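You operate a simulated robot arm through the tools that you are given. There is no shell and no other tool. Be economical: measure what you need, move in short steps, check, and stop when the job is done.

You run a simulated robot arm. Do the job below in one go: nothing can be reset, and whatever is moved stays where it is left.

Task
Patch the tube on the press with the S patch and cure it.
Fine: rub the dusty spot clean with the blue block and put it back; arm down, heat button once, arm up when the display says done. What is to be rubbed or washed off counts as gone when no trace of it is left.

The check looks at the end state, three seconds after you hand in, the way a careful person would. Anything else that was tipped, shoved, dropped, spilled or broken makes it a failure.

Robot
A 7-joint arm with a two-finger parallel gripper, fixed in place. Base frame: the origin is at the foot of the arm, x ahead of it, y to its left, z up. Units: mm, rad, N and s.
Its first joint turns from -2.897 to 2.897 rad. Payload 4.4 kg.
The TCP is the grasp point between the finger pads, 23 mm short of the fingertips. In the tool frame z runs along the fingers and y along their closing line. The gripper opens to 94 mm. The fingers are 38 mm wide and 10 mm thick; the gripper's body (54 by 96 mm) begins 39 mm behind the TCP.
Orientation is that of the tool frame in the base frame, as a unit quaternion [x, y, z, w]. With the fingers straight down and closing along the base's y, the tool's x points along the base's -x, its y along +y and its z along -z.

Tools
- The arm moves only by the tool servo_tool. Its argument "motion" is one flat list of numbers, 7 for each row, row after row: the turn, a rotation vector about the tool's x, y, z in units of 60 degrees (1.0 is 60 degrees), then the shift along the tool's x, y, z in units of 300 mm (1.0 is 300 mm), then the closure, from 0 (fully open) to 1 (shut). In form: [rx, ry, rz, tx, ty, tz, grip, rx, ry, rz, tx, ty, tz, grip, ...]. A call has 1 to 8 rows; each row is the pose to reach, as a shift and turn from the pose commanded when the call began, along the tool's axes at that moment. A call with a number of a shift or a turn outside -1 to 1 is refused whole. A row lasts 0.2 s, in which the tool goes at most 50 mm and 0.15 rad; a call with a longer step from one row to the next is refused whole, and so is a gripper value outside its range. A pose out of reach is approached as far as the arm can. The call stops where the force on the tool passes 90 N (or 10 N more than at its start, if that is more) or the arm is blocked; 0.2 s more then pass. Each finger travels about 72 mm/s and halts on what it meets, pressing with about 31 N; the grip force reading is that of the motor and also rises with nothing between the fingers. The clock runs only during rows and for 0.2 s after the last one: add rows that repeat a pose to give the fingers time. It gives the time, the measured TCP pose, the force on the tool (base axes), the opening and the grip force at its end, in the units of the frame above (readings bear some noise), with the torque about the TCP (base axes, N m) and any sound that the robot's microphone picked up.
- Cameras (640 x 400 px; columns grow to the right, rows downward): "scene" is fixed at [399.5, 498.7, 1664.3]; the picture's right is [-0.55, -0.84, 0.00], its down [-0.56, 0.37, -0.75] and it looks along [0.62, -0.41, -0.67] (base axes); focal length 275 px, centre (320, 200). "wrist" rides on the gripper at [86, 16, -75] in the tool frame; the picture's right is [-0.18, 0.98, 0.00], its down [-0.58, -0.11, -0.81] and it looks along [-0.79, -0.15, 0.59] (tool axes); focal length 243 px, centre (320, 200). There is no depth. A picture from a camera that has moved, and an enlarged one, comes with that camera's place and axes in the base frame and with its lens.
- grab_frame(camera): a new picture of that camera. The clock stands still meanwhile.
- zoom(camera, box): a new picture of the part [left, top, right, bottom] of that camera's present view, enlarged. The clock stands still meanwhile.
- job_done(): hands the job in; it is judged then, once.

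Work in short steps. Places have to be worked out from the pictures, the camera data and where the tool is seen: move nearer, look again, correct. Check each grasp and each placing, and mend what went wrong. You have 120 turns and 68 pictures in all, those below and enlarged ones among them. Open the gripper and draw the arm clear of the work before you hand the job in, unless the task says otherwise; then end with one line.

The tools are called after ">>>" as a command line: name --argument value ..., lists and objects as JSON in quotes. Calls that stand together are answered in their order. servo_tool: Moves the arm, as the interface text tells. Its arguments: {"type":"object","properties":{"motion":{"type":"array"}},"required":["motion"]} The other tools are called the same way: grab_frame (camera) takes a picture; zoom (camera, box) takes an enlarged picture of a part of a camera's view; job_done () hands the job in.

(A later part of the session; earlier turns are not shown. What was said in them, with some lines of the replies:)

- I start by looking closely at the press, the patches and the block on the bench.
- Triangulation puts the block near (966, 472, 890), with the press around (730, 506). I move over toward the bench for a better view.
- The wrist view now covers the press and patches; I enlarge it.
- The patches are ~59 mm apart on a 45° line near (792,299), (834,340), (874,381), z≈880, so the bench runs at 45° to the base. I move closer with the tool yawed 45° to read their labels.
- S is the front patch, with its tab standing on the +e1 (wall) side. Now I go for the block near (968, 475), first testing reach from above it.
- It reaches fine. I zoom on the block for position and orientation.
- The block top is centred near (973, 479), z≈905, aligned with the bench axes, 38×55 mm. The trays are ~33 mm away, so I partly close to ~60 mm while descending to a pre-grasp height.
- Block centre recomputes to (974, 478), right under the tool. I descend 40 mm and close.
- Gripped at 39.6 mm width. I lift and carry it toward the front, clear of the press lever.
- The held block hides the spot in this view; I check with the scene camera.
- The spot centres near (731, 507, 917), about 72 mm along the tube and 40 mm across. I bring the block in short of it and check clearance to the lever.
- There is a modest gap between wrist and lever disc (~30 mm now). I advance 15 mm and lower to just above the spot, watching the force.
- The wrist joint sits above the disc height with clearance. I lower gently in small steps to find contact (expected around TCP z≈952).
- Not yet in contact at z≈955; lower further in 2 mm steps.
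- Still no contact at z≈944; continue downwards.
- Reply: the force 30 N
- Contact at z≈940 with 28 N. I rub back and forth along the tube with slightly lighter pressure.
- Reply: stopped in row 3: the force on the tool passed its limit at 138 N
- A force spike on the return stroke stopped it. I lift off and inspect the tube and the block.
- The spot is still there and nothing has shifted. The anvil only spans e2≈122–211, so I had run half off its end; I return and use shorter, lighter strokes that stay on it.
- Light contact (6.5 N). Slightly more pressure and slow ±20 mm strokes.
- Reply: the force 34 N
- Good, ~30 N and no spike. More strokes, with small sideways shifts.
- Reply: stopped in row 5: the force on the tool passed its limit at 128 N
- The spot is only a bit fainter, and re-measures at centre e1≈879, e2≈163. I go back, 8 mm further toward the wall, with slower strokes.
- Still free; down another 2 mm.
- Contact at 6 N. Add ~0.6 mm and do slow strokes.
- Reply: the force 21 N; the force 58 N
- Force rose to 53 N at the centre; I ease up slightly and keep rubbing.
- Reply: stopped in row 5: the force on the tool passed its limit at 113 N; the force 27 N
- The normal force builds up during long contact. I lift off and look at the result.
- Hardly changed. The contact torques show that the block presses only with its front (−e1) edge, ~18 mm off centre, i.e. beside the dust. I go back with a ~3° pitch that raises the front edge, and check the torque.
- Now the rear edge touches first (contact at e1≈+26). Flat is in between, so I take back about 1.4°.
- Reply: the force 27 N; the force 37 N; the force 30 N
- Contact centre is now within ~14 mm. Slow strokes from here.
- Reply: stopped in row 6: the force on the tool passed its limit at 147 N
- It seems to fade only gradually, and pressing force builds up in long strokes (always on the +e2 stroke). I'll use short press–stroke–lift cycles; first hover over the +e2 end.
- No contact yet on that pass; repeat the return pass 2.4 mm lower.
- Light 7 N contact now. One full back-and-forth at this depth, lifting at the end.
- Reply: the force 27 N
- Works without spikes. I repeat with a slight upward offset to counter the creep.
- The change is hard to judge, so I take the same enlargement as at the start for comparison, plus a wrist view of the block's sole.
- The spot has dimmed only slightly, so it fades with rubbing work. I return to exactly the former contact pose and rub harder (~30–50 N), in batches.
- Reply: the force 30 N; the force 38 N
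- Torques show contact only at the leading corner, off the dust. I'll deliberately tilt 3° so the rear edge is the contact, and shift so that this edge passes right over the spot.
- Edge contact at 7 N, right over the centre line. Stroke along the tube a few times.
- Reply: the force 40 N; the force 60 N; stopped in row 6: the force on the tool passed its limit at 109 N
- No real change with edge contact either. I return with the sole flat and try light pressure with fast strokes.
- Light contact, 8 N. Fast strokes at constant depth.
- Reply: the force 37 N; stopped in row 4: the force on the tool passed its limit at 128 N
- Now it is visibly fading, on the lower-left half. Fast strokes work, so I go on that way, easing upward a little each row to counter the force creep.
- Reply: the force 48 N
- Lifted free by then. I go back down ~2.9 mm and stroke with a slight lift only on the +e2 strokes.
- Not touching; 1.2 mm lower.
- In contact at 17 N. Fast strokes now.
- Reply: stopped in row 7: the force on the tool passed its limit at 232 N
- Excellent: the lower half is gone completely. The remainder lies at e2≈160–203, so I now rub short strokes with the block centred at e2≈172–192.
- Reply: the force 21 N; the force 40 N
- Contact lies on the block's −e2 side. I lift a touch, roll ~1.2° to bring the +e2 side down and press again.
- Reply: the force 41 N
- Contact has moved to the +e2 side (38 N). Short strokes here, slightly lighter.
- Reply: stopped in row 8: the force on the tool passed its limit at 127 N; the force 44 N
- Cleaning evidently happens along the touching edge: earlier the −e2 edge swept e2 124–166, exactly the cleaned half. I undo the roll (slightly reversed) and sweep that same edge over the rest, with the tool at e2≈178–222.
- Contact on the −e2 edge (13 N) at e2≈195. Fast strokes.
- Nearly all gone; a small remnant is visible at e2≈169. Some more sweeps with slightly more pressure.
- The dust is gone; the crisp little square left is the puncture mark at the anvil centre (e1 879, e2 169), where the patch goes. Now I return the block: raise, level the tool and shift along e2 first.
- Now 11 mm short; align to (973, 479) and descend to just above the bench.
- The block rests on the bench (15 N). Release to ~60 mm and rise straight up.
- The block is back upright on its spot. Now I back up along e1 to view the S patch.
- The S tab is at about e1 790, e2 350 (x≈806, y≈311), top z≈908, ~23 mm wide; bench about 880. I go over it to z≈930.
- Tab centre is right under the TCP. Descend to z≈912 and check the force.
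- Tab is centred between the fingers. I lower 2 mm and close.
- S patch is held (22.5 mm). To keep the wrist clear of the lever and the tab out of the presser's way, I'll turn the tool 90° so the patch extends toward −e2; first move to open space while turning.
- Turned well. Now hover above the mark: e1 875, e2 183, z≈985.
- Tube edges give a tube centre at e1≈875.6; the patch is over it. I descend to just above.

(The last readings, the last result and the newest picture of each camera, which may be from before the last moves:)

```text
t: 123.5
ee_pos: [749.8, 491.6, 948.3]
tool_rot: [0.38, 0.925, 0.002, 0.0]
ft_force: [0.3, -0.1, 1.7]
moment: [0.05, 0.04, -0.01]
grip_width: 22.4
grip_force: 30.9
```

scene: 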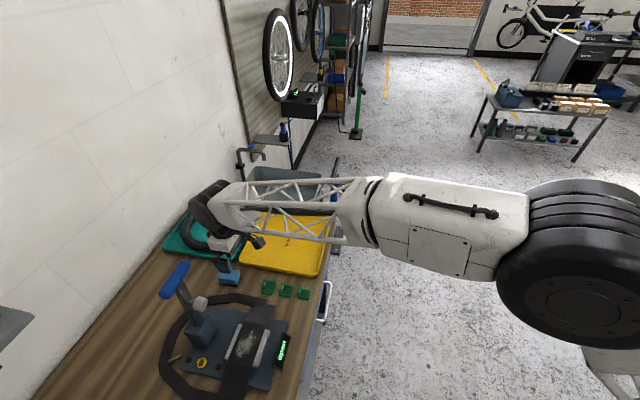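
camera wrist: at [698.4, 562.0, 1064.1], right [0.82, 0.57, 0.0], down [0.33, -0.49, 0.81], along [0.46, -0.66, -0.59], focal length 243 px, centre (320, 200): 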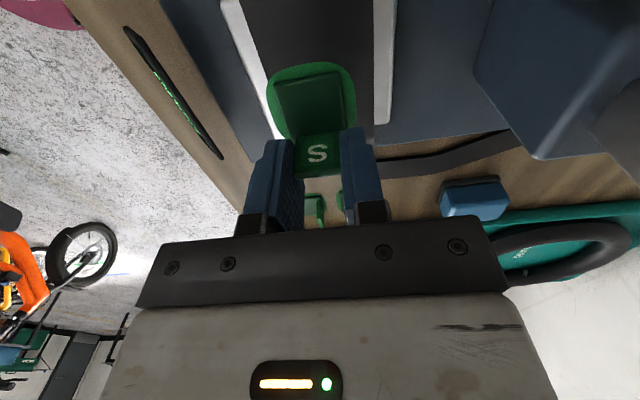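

>>> servo_tool --motion '[0, 0, 0, 0, 0, 0.004, 0.9, 0, 0, 0, 0, 0, 0.006, 0.9]'

>>> zoom --camera "wrist" --box '[220, 20, 440, 200]'

>>> zoom --camera "scene" --box '[215, 310, 275, 360]'

```text
t: 124.1
ee_pos: [750.8, 491.5, 948.3]
tool_rot: [0.381, 0.925, 0.003, 0.0]
ft_force: [-2.4, -1.4, 23.1]
moment: [0.14, 0.32, 0.03]
grip_width: 22.8
grip_force: 31.2
```

```text
2.22 times, centred on (330, 110) of wrist
camera zoom: at [699.7, 562.9, 1023.0], right [0.82, 0.57, 0.01], down [0.33, -0.49, 0.81], along [0.46, -0.66, -0.59], focal length 539 px, centre (298, 400)
```

zoom: 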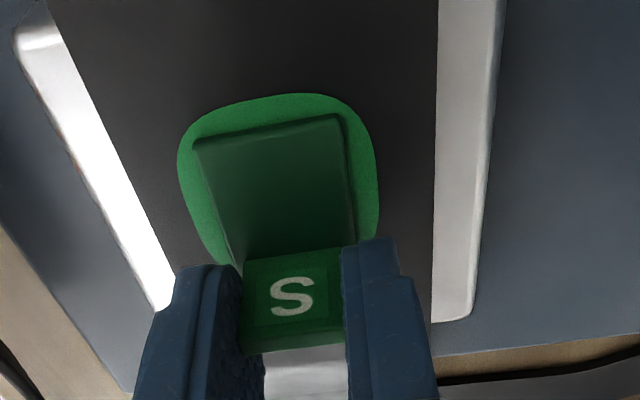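

```text
8.00 times, centred on (245, 335) of scene
camera zoom: at [399.5, 498.7, 1664.3], right [-0.55, -0.84, 0.0], down [-0.56, 0.37, -0.75], along [0.62, -0.41, -0.67], focal length 2197 px, centre (920, -880)
```

zoom: 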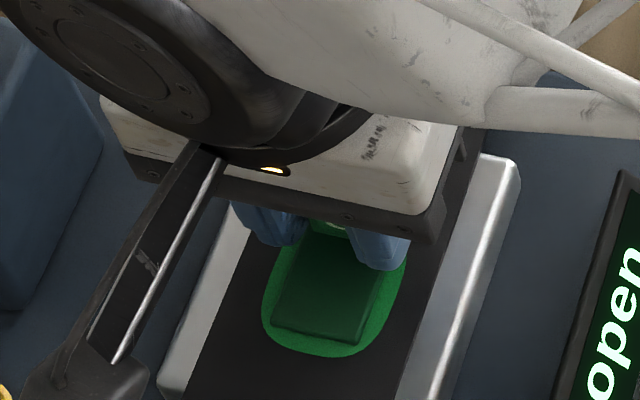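

Contact made (23 N), but relative to the mark's known picture position the patch sits ~6 mm too far to −e2 and 3 mm to −e1. I lift 4 mm, correct, and lower again.

>>> servo_tool --motion '[0, 0, 0, 0, 0, -0.016, 0.9, 0, 0, 0, -0.02, 0.009, -0.016, 0.9, 0, 0, 0, -0.02, 0.009, -0.016, 0.9]'

>>> zoom --camera "scene" --box '[215, 310, 275, 360]'

```text
t: 124.9
ee_pos: [757.1, 487.8, 952.5]
tool_rot: [0.381, 0.925, 0.004, 0.001]
ft_force: [-1.4, 0.6, 0.8]
moment: [-0.03, -0.03, 0.01]
grip_width: 22.6
grip_force: 31.0
```

```text
8.00 times, centred on (245, 335) of scene
camera zoom: at [399.5, 498.7, 1664.3], right [-0.55, -0.84, 0.0], down [-0.56, 0.37, -0.75], along [0.62, -0.41, -0.67], focal length 2197 px, centre (920, -880)
```

zoom: 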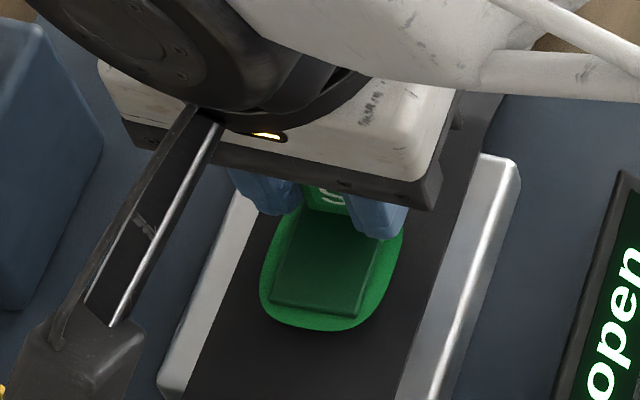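

The patch moved freely and will now be centred on the mark. Lower and press lightly.

>>> servo_tool --motion '[0, 0, 0, 0, 0, 0.008, 0.9, 0, 0, 0, 0, 0, 0.013, 0.9, 0, 0, 0, 0, 0, 0.015, 0.9]'

```text
t: 125.7
ee_pos: [756.0, 488.3, 948.5]
tool_rot: [0.381, 0.925, 0.003, 0.0]
ft_force: [-1.9, -18.8, 20.6]
moment: [-0.32, 0.31, 0.31]
grip_width: 22.6
grip_force: 31.0
```

In contact (21 N). Open and lift straight up.

>>> servo_tool --motion '[0, 0, 0, 0, 0, 0, 0.7, 0, 0, 0, 0, 0, 0, 0.55, 0, 0, 0, 0, 0, 0, 0.55, 0, 0, 0, 0, 0, -0.05, 0.55, 0, 0, 0, 0, 0, -0.15, 0.55, 0, 0, 0, 0, 0, -0.25, 0.55]'

>>> servo_tool --motion '[0, 0, 0, 0, -0.15, 0, 0.55, 0, 0, 0, 0, -0.3, -0.02, 0.55, 0, 0, 0, 0, -0.45, -0.05, 0.55, 0, 0, 0, 0, -0.55, -0.1, 0.55]'

>>> zoom --camera "scene" --box '[180, 290, 300, 390]'

```text
t: 127.1
ee_pos: [753.4, 488.9, 1023.8]
tool_rot: [0.381, 0.924, 0.0, 0.0]
ft_force: [0.0, 0.4, -1.0]
moment: [-0.05, -0.01, 0.0]
grip_width: 42.1
grip_force: 0.0
```

```text
t: 128.1
ee_pos: [638.0, 368.1, 1051.6]
tool_rot: [0.381, 0.925, 0.002, 0.0]
ft_force: [0.4, 0.5, 0.7]
moment: [-0.01, 0.03, 0.0]
grip_width: 42.5
grip_force: 0.1
```

```text
4.00 times, centred on (240, 340) of scene
camera zoom: at [399.5, 498.7, 1664.3], right [-0.55, -0.84, 0.0], down [-0.56, 0.37, -0.75], along [0.62, -0.41, -0.67], focal length 1099 px, centre (640, -360)
```

zoom: 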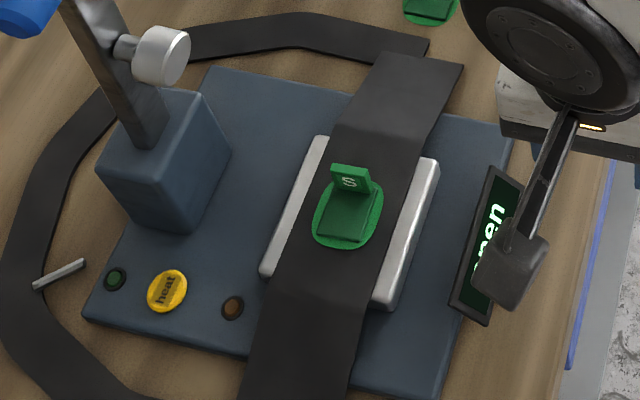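

The patch lies centred on the tube. Next the lever: handle axis along e2 at about e1 983, z 1175, e2 130–205. I rise and go above its +e2 half (fingers closing along e1), then look.

>>> servo_tool --motion '[0, 0, 0, 0, 0, -0.16, 0.4, 0, 0, 0, 0, 0, -0.32, 0.25, 0, 0, 0, 0, 0, -0.48, 0.25, 0, 0, 0, 0, 0, -0.64, 0.25, 0, 0, 0, 0, 0, -0.72, 0.25]'

>>> servo_tool --motion '[0, 0, 0, 0, 0.16, 0, 0.25, 0, 0, 0, 0, 0.32, 0, 0.25, 0, 0, 0, 0, 0.48, 0, 0.25, 0, 0, 0, -0.02, 0.64, 0, 0.25, 0, 0, 0, -0.024, 0.8, 0, 0.25]'

>>> grab_frame --camera "wrist"

>>> zoom --camera "scene" --box '[140, 200, 300, 320]'

```text
t: 129.3
ee_pos: [638.1, 369.4, 1267.7]
tool_rot: [0.381, 0.925, 0.002, 0.0]
ft_force: [-0.4, -0.4, -0.7]
moment: [-0.02, -0.03, -0.03]
grip_width: 70.1
grip_force: 0.1
```

```text
t: 130.5
ee_pos: [814.7, 538.4, 1268.6]
tool_rot: [0.381, 0.925, 0.003, 0.0]
ft_force: [0.2, 0.7, 0.8]
moment: [0.01, 0.0, 0.01]
grip_width: 70.5
grip_force: 0.0
```

```text
14 pictures are left
camera wrist: at [763.9, 609.7, 1343.1], right [0.82, 0.57, 0.0], down [0.33, -0.49, 0.81], along [0.46, -0.66, -0.59], focal length 243 px, centre (320, 200)
```

wrist: 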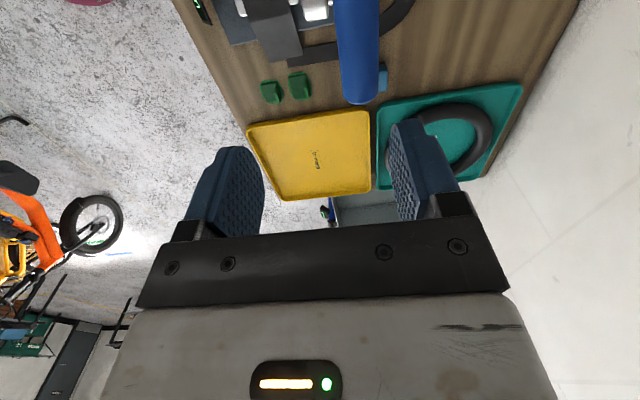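

```text
3.33 times, centred on (220, 260) of scene
camera zoom: at [399.5, 498.7, 1664.3], right [-0.55, -0.84, 0.0], down [-0.56, 0.37, -0.75], along [0.62, -0.41, -0.67], focal length 916 px, centre (653, 0)
```

zoom: 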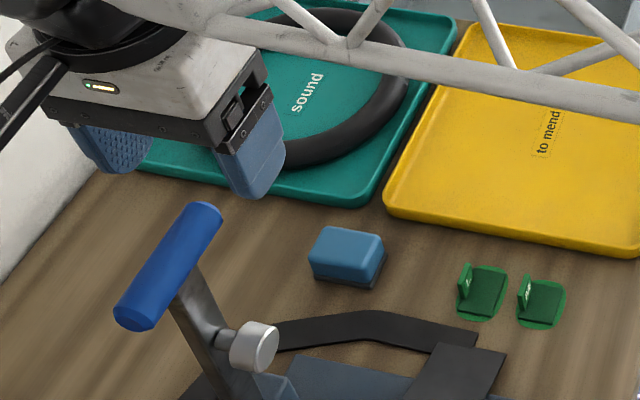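

The handle's +e2 end measures e1 983.6, e2 206, z≈1175, diameter ~30 mm. I align to e1 983.5, e2 200, and descend to the handle axis with open fingers.

>>> servo_tool --motion '[0, 0, 0, -0.015, 0.089, 0, 0.25, 0, 0, 0, -0.015, 0.089, 0.1, 0.25, 0, 0, 0, -0.015, 0.089, 0.2, 0.25, 0, 0, 0, -0.015, 0.089, 0.3, 0.25, 0, 0, 0, -0.015, 0.089, 0.3, 0.25]'

>>> grab_frame --camera "wrist"

```text
t: 131.7
ee_pos: [835.1, 550.0, 1176.3]
tool_rot: [0.38, 0.925, 0.002, -0.001]
ft_force: [-1.3, 0.3, 0.0]
moment: [-0.01, 0.01, 0.0]
grip_width: 70.4
grip_force: 0.0
```

```text
12 pictures are left
camera wrist: at [786.3, 622.3, 1251.4], right [0.82, 0.57, 0.0], down [0.34, -0.49, 0.81], along [0.46, -0.66, -0.59], focal length 243 px, centre (320, 200)
```

wrist: 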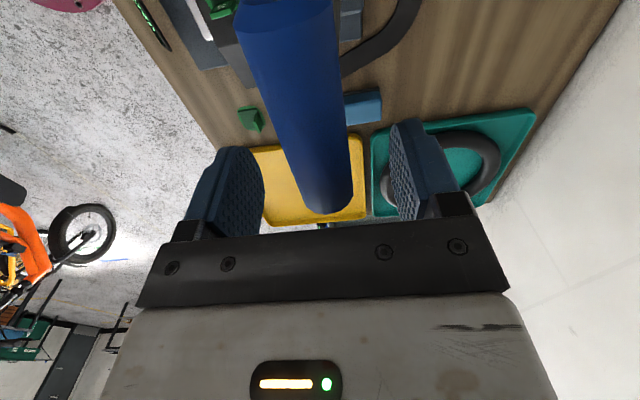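

Handle is between the fingers. Close on it.

>>> servo_tool --motion '[0, 0, 0, 0, 0, 0, 0.5, 0, 0, 0, 0, 0, 0, 0.75, 0, 0, 0, 0, 0, 0, 0.75, 0, 0, 0, 0, 0, 0, 0.75]'

```text
t: 132.7
ee_pos: [836.7, 550.0, 1175.6]
tool_rot: [0.382, 0.924, 0.002, 0.0]
ft_force: [-0.4, -0.8, 0.5]
moment: [-0.17, -0.03, -0.59]
grip_width: 24.4
grip_force: 40.1
```

Gripped. First 15° of the swing toward −e1 along the estimated arc (radius ≈208), watching forces.

>>> servo_tool --motion '[0, 0, 0, 0, -0.045, 0.001, 0.75, 0, 0, 0, 0, -0.09, 0.006, 0.75, 0, 0, 0, 0, -0.135, 0.014, 0.75, 0, 0, 0, 0, -0.179, 0.024, 0.75]'

```text
t: 133.7
ee_pos: [798.1, 512.4, 1168.1]
tool_rot: [0.381, 0.924, 0.002, -0.001]
ft_force: [1.9, 2.0, -2.7]
moment: [0.09, -0.22, -0.64]
grip_width: 24.8
grip_force: 32.0
```

Smooth. Continue to 45°.

>>> servo_tool --motion '[0, 0, 0, 0, -0.086, 0.029, 0.75, 0, 0, 0, 0, -0.167, 0.069, 0.75, 0, 0, 0, 0, -0.243, 0.12, 0.75, 0, 0, 0, 0, -0.311, 0.18, 0.75]'

>>> zoom --camera "scene" --box '[160, 230, 320, 370]'

```text
t: 134.7
ee_pos: [730.8, 446.3, 1112.9]
tool_rot: [0.382, 0.924, 0.002, -0.001]
ft_force: [2.6, 5.3, -3.2]
moment: [0.2, -0.07, -0.62]
grip_width: 24.8
grip_force: 23.8
```

```text
2.86 times, centred on (240, 300) of scene
camera zoom: at [399.5, 498.7, 1664.3], right [-0.55, -0.84, 0.0], down [-0.56, 0.37, -0.75], along [0.62, -0.41, -0.67], focal length 785 px, centre (549, -86)
```

zoom: 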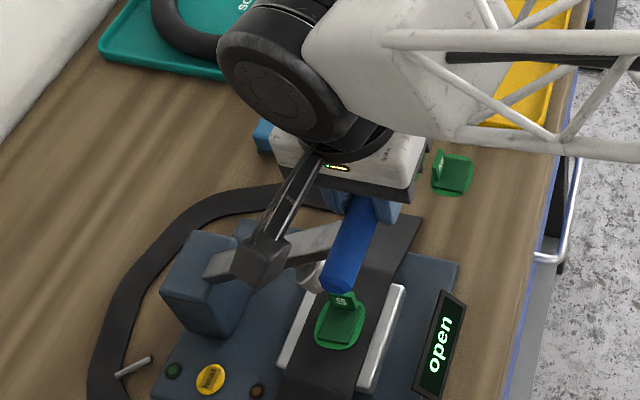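

The lever follows well. Continue to ~75°.

>>> servo_tool --motion '[0, 0, 0, 0, -0.06, 0.068, 0.75, 0, 0, 0, 0, -0.11, 0.143, 0.75, 0, 0, 0, 0, -0.15, 0.225, 0.75, 0, 0, 0, 0, -0.18, 0.31, 0.75]'

```text
t: 135.7
ee_pos: [694.4, 410.4, 1030.4]
tool_rot: [0.382, 0.924, 0.006, 0.003]
ft_force: [13.4, 10.2, 50.4]
moment: [1.47, -0.17, -0.17]
grip_width: 31.3
grip_force: 8.9
```

Now 50 N upward and the grip widened, so it may already be pressing. I check.

>>> zoom --camera "scene" --box '[180, 270, 300, 380]'

```text
3.64 times, centred on (240, 325) of scene
camera zoom: at [399.5, 498.7, 1664.3], right [-0.55, -0.84, 0.0], down [-0.56, 0.37, -0.75], along [0.62, -0.41, -0.67], focal length 999 px, centre (611, -254)
```

zoom: 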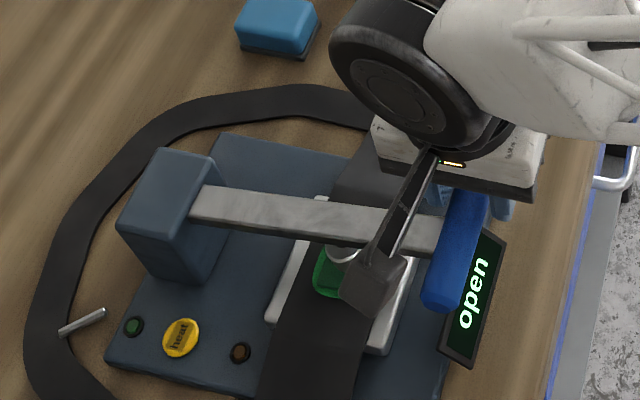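

The lever is nearly down but the display still says "open". I push a further ~12 mm down.

>>> servo_tool --motion '[0, 0, 0, 0, -0.004, 0.013, 0.75, 0, 0, 0, 0, -0.008, 0.027, 0.75, 0, 0, 0, 0, -0.01, 0.04, 0.75]'

```text
t: 136.5
ee_pos: [691.9, 407.1, 1012.5]
tool_rot: [0.381, 0.925, 0.001, -0.001]
ft_force: [-0.2, 0.0, -0.1]
moment: [-0.01, -0.04, -0.03]
grip_width: 23.6
grip_force: 0.1
```

The grip lost the handle (no force now). Look before moving.

>>> zoom --camera "scene" --box '[180, 270, 300, 380]'

>>> grab_frame --camera "wrist"

```text
3.64 times, centred on (240, 325) of scene
camera zoom: at [399.5, 498.7, 1664.3], right [-0.55, -0.84, 0.0], down [-0.56, 0.37, -0.75], along [0.62, -0.41, -0.67], focal length 999 px, centre (611, -254)
```

zoom: 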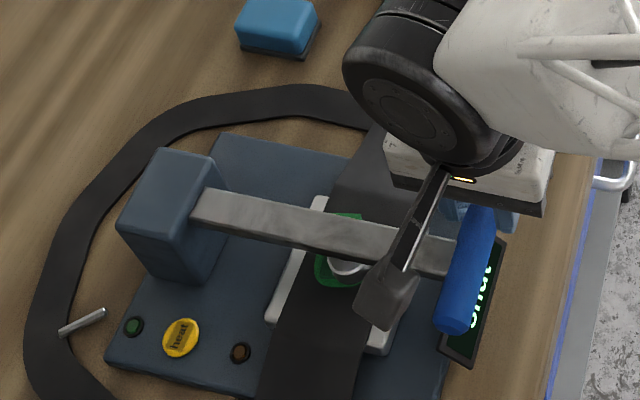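

```text
8 pictures are left
camera wrist: at [641.9, 479.6, 1086.6], right [0.82, 0.57, 0.0], down [0.34, -0.49, 0.81], along [0.46, -0.66, -0.59], focal length 243 px, centre (320, 200)
```

wrist: 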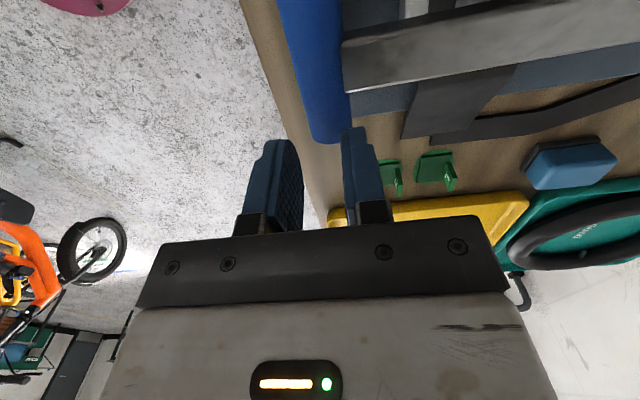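

The display says "shut" and the lever is down (handle now near e1 780, z 967, below my fingertips). Heat button triangulates to e1 977, e2 104, z≈890; the pivot block starts at e2≈118, so I'll press with closed fingertips at e2≈90. I rise and go there.

>>> servo_tool --motion '[0, 0, 0, 0, 0, -0.1, 0.9, 0, 0, 0, 0.05, 0, -0.2, 1, 0, 0, 0, 0.2, 0, -0.2, 1, 0, 0, 0, 0.36, 0, -0.2, 1]'

>>> servo_tool --motion '[0, 0, 0, 0.01, 0.15, 0, 1, 0, 0, 0, 0.01, 0.3, 0, 1, 0, 0, 0, 0.01, 0.45, 0, 1, 0, 0, 0, 0.01, 0.6, 0, 1, 0, 0, 0, 0.01, 0.667, 0, 1]'

>>> grab_frame --camera "wrist"

```text
t: 137.5
ee_pos: [612.1, 479.8, 1070.6]
tool_rot: [0.382, 0.924, 0.003, 0.001]
ft_force: [-0.6, 0.4, -0.3]
moment: [-0.04, 0.02, -0.04]
grip_width: 0.0
grip_force: 31.2
```

```text
t: 138.7
ee_pos: [753.7, 624.4, 1068.7]
tool_rot: [0.381, 0.925, 0.001, 0.0]
ft_force: [-0.2, -1.0, -0.2]
moment: [-0.01, 0.02, -0.01]
grip_width: 0.0
grip_force: 31.7
```

```text
7 pictures are left
camera wrist: at [702.8, 696.2, 1144.1], right [0.82, 0.57, 0.0], down [0.34, -0.49, 0.81], along [0.46, -0.66, -0.59], focal length 243 px, centre (320, 200)
```

wrist: 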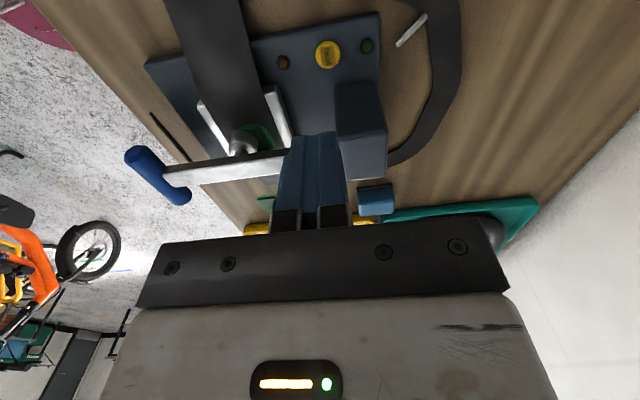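

Clear view: button at e1≈977, e2≈106; the block face is actually at e2≈140, so e2=100 is safe. Descend to ~12 mm above the button.

>>> servo_tool --motion '[0, 0, 0, -0.029, 0.009, 0.1, 1, 0, 0, 0, -0.029, 0.009, 0.24, 1, 0, 0, 0, -0.029, 0.009, 0.38, 1, 0, 0, 0, -0.029, 0.009, 0.445, 1]'

>>> servo_tool --motion '[0, 0, 0, 0, 0, 0.008, 1, 0, 0, 0, 0, 0, 0.016, 1, 0, 0, 0, 0, 0, 0.024, 1]'

```text
t: 139.7
ee_pos: [761.2, 622.2, 937.7]
tool_rot: [0.382, 0.924, 0.002, 0.0]
ft_force: [0.0, -0.5, 0.4]
moment: [-0.01, 0.0, -0.03]
grip_width: 0.0
grip_force: 31.3
```

```text
t: 140.5
ee_pos: [761.5, 623.1, 934.5]
tool_rot: [0.381, 0.925, 0.004, 0.001]
ft_force: [-19.6, -15.9, 31.1]
moment: [-0.3, -1.92, -1.26]
grip_width: 0.0
grip_force: 30.5
```

The torque points to the gripper body touching the pivot block/lever side (contact ~50 mm toward +e2), not the button. I back up and shift 13 mm to −e2, then lower again.

>>> servo_tool --motion '[0, 0, 0, 0, 0, -0.05, 1, 0, 0, 0, 0.045, 0, -0.05, 1, 0, 0, 0, 0.045, 0, 0, 1, 0, 0, 0, 0.045, 0, 0.01, 1]'

>>> zoom --camera "wrist" --box '[220, 0, 460, 220]'

```text
t: 141.5
ee_pos: [753.4, 632.2, 927.7]
tool_rot: [0.382, 0.924, 0.003, 0.0]
ft_force: [-0.7, -0.1, 0.0]
moment: [-0.02, 0.02, 0.01]
grip_width: 0.3
grip_force: 30.6
```

```text
1.82 times, centred on (340, 110) of wrist
camera zoom: at [703.3, 705.9, 1003.0], right [0.82, 0.57, 0.0], down [0.34, -0.49, 0.81], along [0.46, -0.66, -0.59], focal length 441 px, centre (284, 364)
```

zoom: 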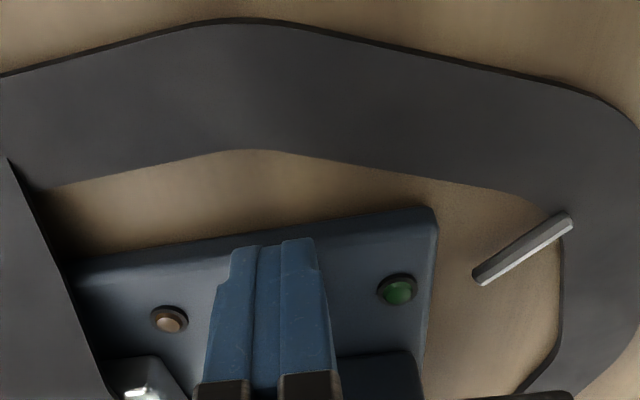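

Free now, fingers lined up between the two lamps where the button is. Lower slowly.

>>> servo_tool --motion '[0, 0, 0, 0, 0, 0.007, 1, 0, 0, 0, 0, 0, 0.014, 1, 0, 0, 0, 0, 0, 0.02, 1]'

```text
t: 142.3
ee_pos: [753.2, 632.9, 922.5]
tool_rot: [0.381, 0.925, 0.001, -0.001]
ft_force: [-1.0, 0.5, 0.5]
moment: [-0.01, 0.03, 0.02]
grip_width: 0.0
grip_force: 31.4
```

>>> servo_tool --motion '[0, 0, 0, 0, 0, 0.005, 1, 0, 0, 0, 0, 0, 0.01, 1, 0, 0, 0, 0, 0, 0.014, 1]'

```text
t: 143.1
ee_pos: [752.4, 632.7, 918.5]
tool_rot: [0.38, 0.925, 0.002, 0.0]
ft_force: [-1.6, -2.6, 7.4]
moment: [-0.16, -0.07, -0.04]
grip_width: 0.0
grip_force: 31.9
heard: click
```

A click: the button was pressed. I rise off it and look at the display.

>>> servo_tool --motion '[0, 0, 0, 0, 0, -0.05, 1, 0, 0, 0, 0, 0, -0.2, 1, 0, 0, 0, 0, 0, -0.35, 1, 0, 0, 0, 0, 0, -0.5, 1, 0, 0, 0, 0.1, -0.1, -0.5, 1]'

>>> zoom --camera "scene" --box '[180, 290, 300, 390]'

```text
t: 144.3
ee_pos: [710.8, 632.7, 1066.9]
tool_rot: [0.381, 0.925, 0.001, -0.001]
ft_force: [-0.6, 0.5, -0.8]
moment: [0.01, 0.0, -0.01]
grip_width: 0.0
grip_force: 31.2
```

```text
4.00 times, centred on (240, 340) of scene
camera zoom: at [399.5, 498.7, 1664.3], right [-0.55, -0.84, 0.0], down [-0.56, 0.37, -0.75], along [0.62, -0.41, -0.67], focal length 1099 px, centre (640, -360)
```

zoom: 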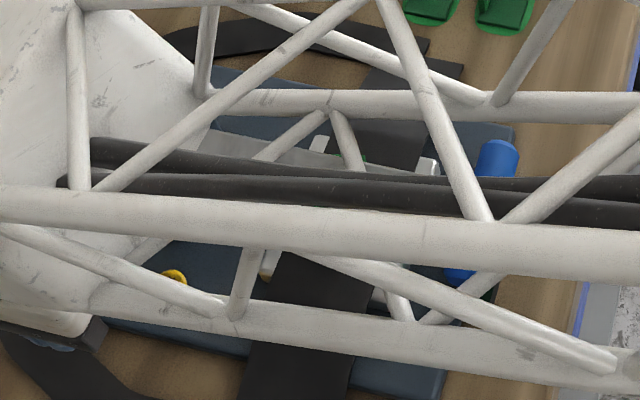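

The arm blocks the view. I move above the handle's +e2 half (e1 780, e2 200) with open fingers, waiting meanwhile, then read the display.

>>> servo_tool --motion '[0, 0, 0, 0, -0.14, 0, 0.6, 0, 0, 0, 0, -0.28, 0, 0.25, 0, 0, 0, 0, -0.42, 0, 0.25, 0, 0, 0, 0, -0.566, 0, 0.25, 0, 0, 0, -0.14, -0.566, 0, 0.25, 0, 0, 0, -0.28, -0.566, 0, 0.25, 0, 0, 0, -0.42, -0.566, 0, 0.25, 0, 0, 0, -0.483, -0.566, 0.05, 0.25]'

>>> servo_tool --motion '[0, 0, 0, 0, 0, 0, 0.25, 0, 0, 0, 0, 0, 0, 0.25, 0, 0, 0, 0, 0, 0, 0.25, 0, 0, 0, 0, 0, 0, 0.25, 0, 0, 0, 0, 0, 0, 0.25, 0, 0, 0, 0, 0, 0, 0.25, 0, 0, 0, 0, 0, 0, 0.25, 0, 0, 0, 0, 0, 0, 0.25]'

>>> servo_tool --motion '[0, 0, 0, 0, 0, 0, 0.25, 0, 0, 0, 0, 0, 0, 0.25, 0, 0, 0, 0, 0, 0, 0.25, 0, 0, 0, 0, 0, 0, 0.25, 0, 0, 0, 0, 0, 0, 0.25, 0, 0, 0, 0, 0, 0, 0.25, 0, 0, 0, 0, 0, 0, 0.25, 0, 0, 0, 0, 0, 0, 0.25]'

>>> zoom --camera "scene" --box '[180, 270, 300, 380]'

```text
t: 146.1
ee_pos: [691.3, 408.2, 1051.6]
tool_rot: [0.381, 0.925, 0.002, 0.0]
ft_force: [0.0, 0.7, 0.1]
moment: [0.01, 0.01, -0.02]
grip_width: 70.6
grip_force: 0.2
```

```text
t: 147.9
ee_pos: [692.6, 409.1, 1051.3]
tool_rot: [0.381, 0.924, 0.002, 0.0]
ft_force: [0.3, 0.8, 0.0]
moment: [-0.01, -0.04, 0.0]
grip_width: 70.5
grip_force: 0.1
```

```text
t: 149.7
ee_pos: [691.2, 408.1, 1051.1]
tool_rot: [0.38, 0.925, 0.001, 0.0]
ft_force: [-0.2, 0.3, 0.4]
moment: [0.03, 0.02, -0.03]
grip_width: 70.5
grip_force: 0.0
```

```text
3.64 times, centred on (240, 325) of scene
camera zoom: at [399.5, 498.7, 1664.3], right [-0.55, -0.84, 0.0], down [-0.56, 0.37, -0.75], along [0.62, -0.41, -0.67], focal length 999 px, centre (611, -254)
```

zoom: 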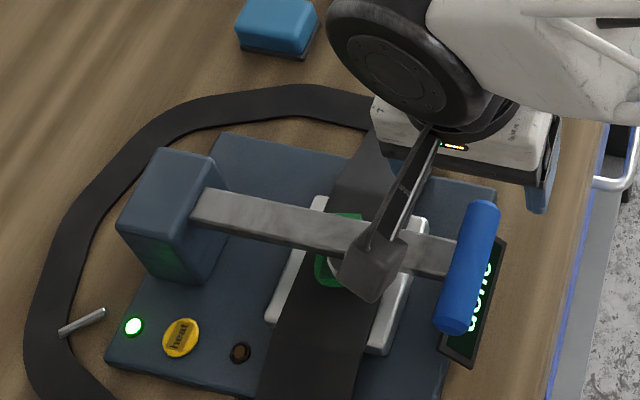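

The display reads "done" and the green lamp is lit. I lower the open fingers around the handle (axis z≈963) and grip.

>>> servo_tool --motion '[0, 0, 0, 0, 0.008, 0.12, 0.25, 0, 0, 0, 0, 0.008, 0.22, 0.25, 0, 0, 0, 0, 0.008, 0.295, 0.25, 0, 0, 0, 0, 0.008, 0.295, 0.25]'

>>> servo_tool --motion '[0, 0, 0, 0, 0, 0, 0.5, 0, 0, 0, 0, 0, 0, 0.8, 0, 0, 0, 0, 0, 0, 0.8, 0, 0, 0, 0, 0, 0, 0.8]'

```text
t: 150.9
ee_pos: [698.6, 412.8, 972.5]
tool_rot: [0.382, 0.924, 0.008, 0.004]
ft_force: [-0.7, -0.6, 13.7]
moment: [0.53, -0.21, 0.02]
grip_width: 70.3
grip_force: 0.0
stopped in row 4: the force on the tool passed its limit at 94 N (the readings are from after the stop); the commanded pose is now the measured one
```

```text
t: 151.9
ee_pos: [698.5, 412.2, 972.5]
tool_rot: [0.381, 0.924, 0.008, 0.004]
ft_force: [2.0, 3.3, 36.4]
moment: [0.96, 0.03, -0.34]
grip_width: 28.6
grip_force: 11.2
```

A finger edge met the lever bar (contact at its −e2 side). I open, lift a little, shift 6 mm to +e2, and grip again.

>>> servo_tool --motion '[0, 0, 0, 0, 0, 0, 0.5, 0, 0, 0, 0, 0, -0.04, 0.3, 0, 0, 0, 0, 0, -0.06, 0.25, 0, 0, 0, -0.022, -0.01, -0.06, 0.25, 0, 0, 0, -0.022, -0.01, -0.02, 0.25, 0, 0, 0, -0.022, -0.01, 0.0, 0.25]'

>>> servo_tool --motion '[0, 0, 0, 0, 0, 0.01, 0.25, 0, 0, 0, 0, 0, 0.025, 0.25, 0, 0, 0, 0, 0, 0.025, 0.25]'

```text
t: 153.3
ee_pos: [699.7, 405.9, 970.3]
tool_rot: [0.38, 0.925, 0.008, 0.003]
ft_force: [0.2, -0.3, -0.1]
moment: [0.02, -0.03, 0.02]
grip_width: 70.4
grip_force: 0.1
```

```text
t: 154.1
ee_pos: [698.9, 404.5, 963.0]
tool_rot: [0.381, 0.925, 0.006, 0.002]
ft_force: [-1.4, -1.0, 0.1]
moment: [-0.03, 0.0, -0.01]
grip_width: 70.9
grip_force: 0.1
```

Free descent to z≈963, beside the lever. Close on the handle.

>>> servo_tool --motion '[0, 0, 0, 0, 0, 0, 0.5, 0, 0, 0, 0, 0, 0, 0.8, 0, 0, 0, 0, 0, 0, 0.8, 0, 0, 0, 0, 0, 0, 0.8]'

```text
t: 155.1
ee_pos: [699.4, 405.3, 962.6]
tool_rot: [0.38, 0.925, 0.007, 0.004]
ft_force: [13.8, 14.1, -0.7]
moment: [-0.3, -0.06, -0.23]
grip_width: 27.5
grip_force: 10.1
```

Gripped at 27.5 mm. Lift along the arc, first 15°.

>>> servo_tool --motion '[0, 0, 0, 0, 0.002, -0.04, 0.8, 0, 0, 0, 0, 0.005, -0.085, 0.8, 0, 0, 0, 0, 0.013, -0.13, 0.8, 0, 0, 0, 0, 0.023, -0.177, 0.8]'

```text
t: 156.1
ee_pos: [703.6, 410.0, 1016.2]
tool_rot: [0.381, 0.925, 0.006, 0.003]
ft_force: [8.8, 9.2, -4.6]
moment: [-0.09, -0.24, -0.52]
grip_width: 24.5
grip_force: 21.4
```

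Following (small force, still holding). Continue to 45°.

>>> servo_tool --motion '[0, 0, 0, 0, 0.028, -0.083, 0.8, 0, 0, 0, 0, 0.067, -0.163, 0.8, 0, 0, 0, 0, 0.117, -0.237, 0.8, 0, 0, 0, 0, 0.175, -0.303, 0.8]'

>>> zoom --camera "scene" --box '[160, 230, 320, 370]'

```text
t: 157.1
ee_pos: [741.4, 445.1, 1109.5]
tool_rot: [0.381, 0.925, 0.008, 0.004]
ft_force: [-9.6, 4.7, 2.1]
moment: [-0.32, -0.4, -0.42]
grip_width: 24.3
grip_force: 45.5
```

```text
2.86 times, centred on (240, 300) of scene
camera zoom: at [399.5, 498.7, 1664.3], right [-0.55, -0.84, 0.0], down [-0.56, 0.37, -0.75], along [0.62, -0.41, -0.67], focal length 785 px, centre (549, -86)
```

zoom: 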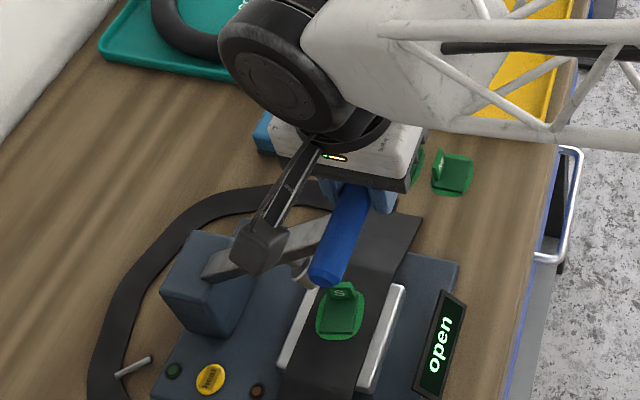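

The lever is coming up, display "open", patch still in place. Continue to upright.

>>> servo_tool --motion '[0, 0, 0, 0, 0.067, -0.058, 0.8, 0, 0, 0, 0, 0.14, -0.107, 0.8, 0, 0, 0, 0, 0.22, -0.147, 0.8, 0, 0, 0, 0, 0.303, -0.175, 0.8, 0, 0, 0, 0, 0.39, -0.192, 0.8, 0, 0, 0, 0, 0.45, -0.198, 0.8, 0, 0, 0, 0, 0.472, -0.198, 0.8]'

```text
t: 158.7
ee_pos: [840.2, 548.4, 1169.8]
tool_rot: [0.381, 0.925, 0.007, 0.003]
ft_force: [-2.0, -2.2, 29.1]
moment: [0.31, 0.39, -0.6]
grip_width: 24.6
grip_force: 45.5
```

Upright again (e1 982). Release and rise straight up, then draw back.

>>> servo_tool --motion '[0, 0, 0, 0, 0, -0.01, 0.6, 0, 0, 0, 0, 0, -0.01, 0.35, 0, 0, 0, 0, 0, -0.01, 0.25, 0, 0, 0, 0, 0, -0.1, 0.25, 0, 0, 0, 0, 0, -0.25, 0.25, 0, 0, 0, 0, 0, -0.4, 0.25]'

>>> servo_tool --motion '[0, 0, 0, 0, -0.15, 0, 0.1, 0, 0, 0, 0, -0.3, 0, 0, 0, 0, 0, 0, -0.45, 0, 0, 0, 0, 0, 0, -0.6, 0, 0, 0, 0, 0, 0, -0.75, 0, 0, 0, 0, 0, 0, -0.9, 0, 0, 0, 0, 0, -0.1, -0.98, 0, 0, 0, 0, 0, -0.2, -1.0, 0, 0]'

>>> servo_tool --motion '[0, 0, 0, -0.1, -0.1, -0.05, 0, 0, 0, 0, -0.2, -0.2, -0.1, 0, 0, 0, 0, -0.3, -0.3, -0.15, 0, 0, 0, 0, -0.4, -0.4, -0.2, 0]'

>>> zoom --camera "scene" --box '[130, 190, 350, 400]'

```text
t: 160.1
ee_pos: [836.9, 545.2, 1287.5]
tool_rot: [0.38, 0.925, 0.006, 0.001]
ft_force: [0.3, -0.6, -0.6]
moment: [-0.05, 0.01, -0.01]
grip_width: 70.5
grip_force: 0.0
```

```text
t: 161.9
ee_pos: [665.4, 287.3, 1285.8]
tool_rot: [0.38, 0.925, 0.006, 0.002]
ft_force: [-0.6, -0.7, -0.3]
moment: [0.01, 0.0, 0.0]
grip_width: 94.0
grip_force: 0.1
```

```text
t: 162.9
ee_pos: [665.5, 116.4, 1339.9]
tool_rot: [0.38, 0.925, 0.006, 0.002]
ft_force: [0.8, 0.8, -0.2]
moment: [0.04, 0.03, -0.01]
grip_width: 94.1
grip_force: 0.1
```

```text
1.90 times, centred on (240, 295) of scene
camera zoom: at [399.5, 498.7, 1664.3], right [-0.55, -0.84, 0.0], down [-0.56, 0.37, -0.75], along [0.62, -0.41, -0.67], focal length 523 px, centre (472, 19)
```

zoom: 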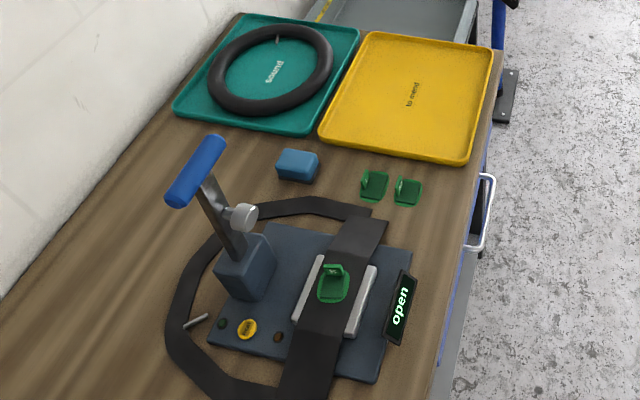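

The final view shows the patch centred on the clean tube and the lever upright with "open" displayed. The block is back on its spot, the other items are undisturbed, and the gripper is open and clear.

>>> job_done

```text
The job is handed in.
```

The tube was rubbed clean, the S patch was set on the mark and cured until the display read "done" (heat pressed once), the press arm is back up, and the blue block is back in its place.
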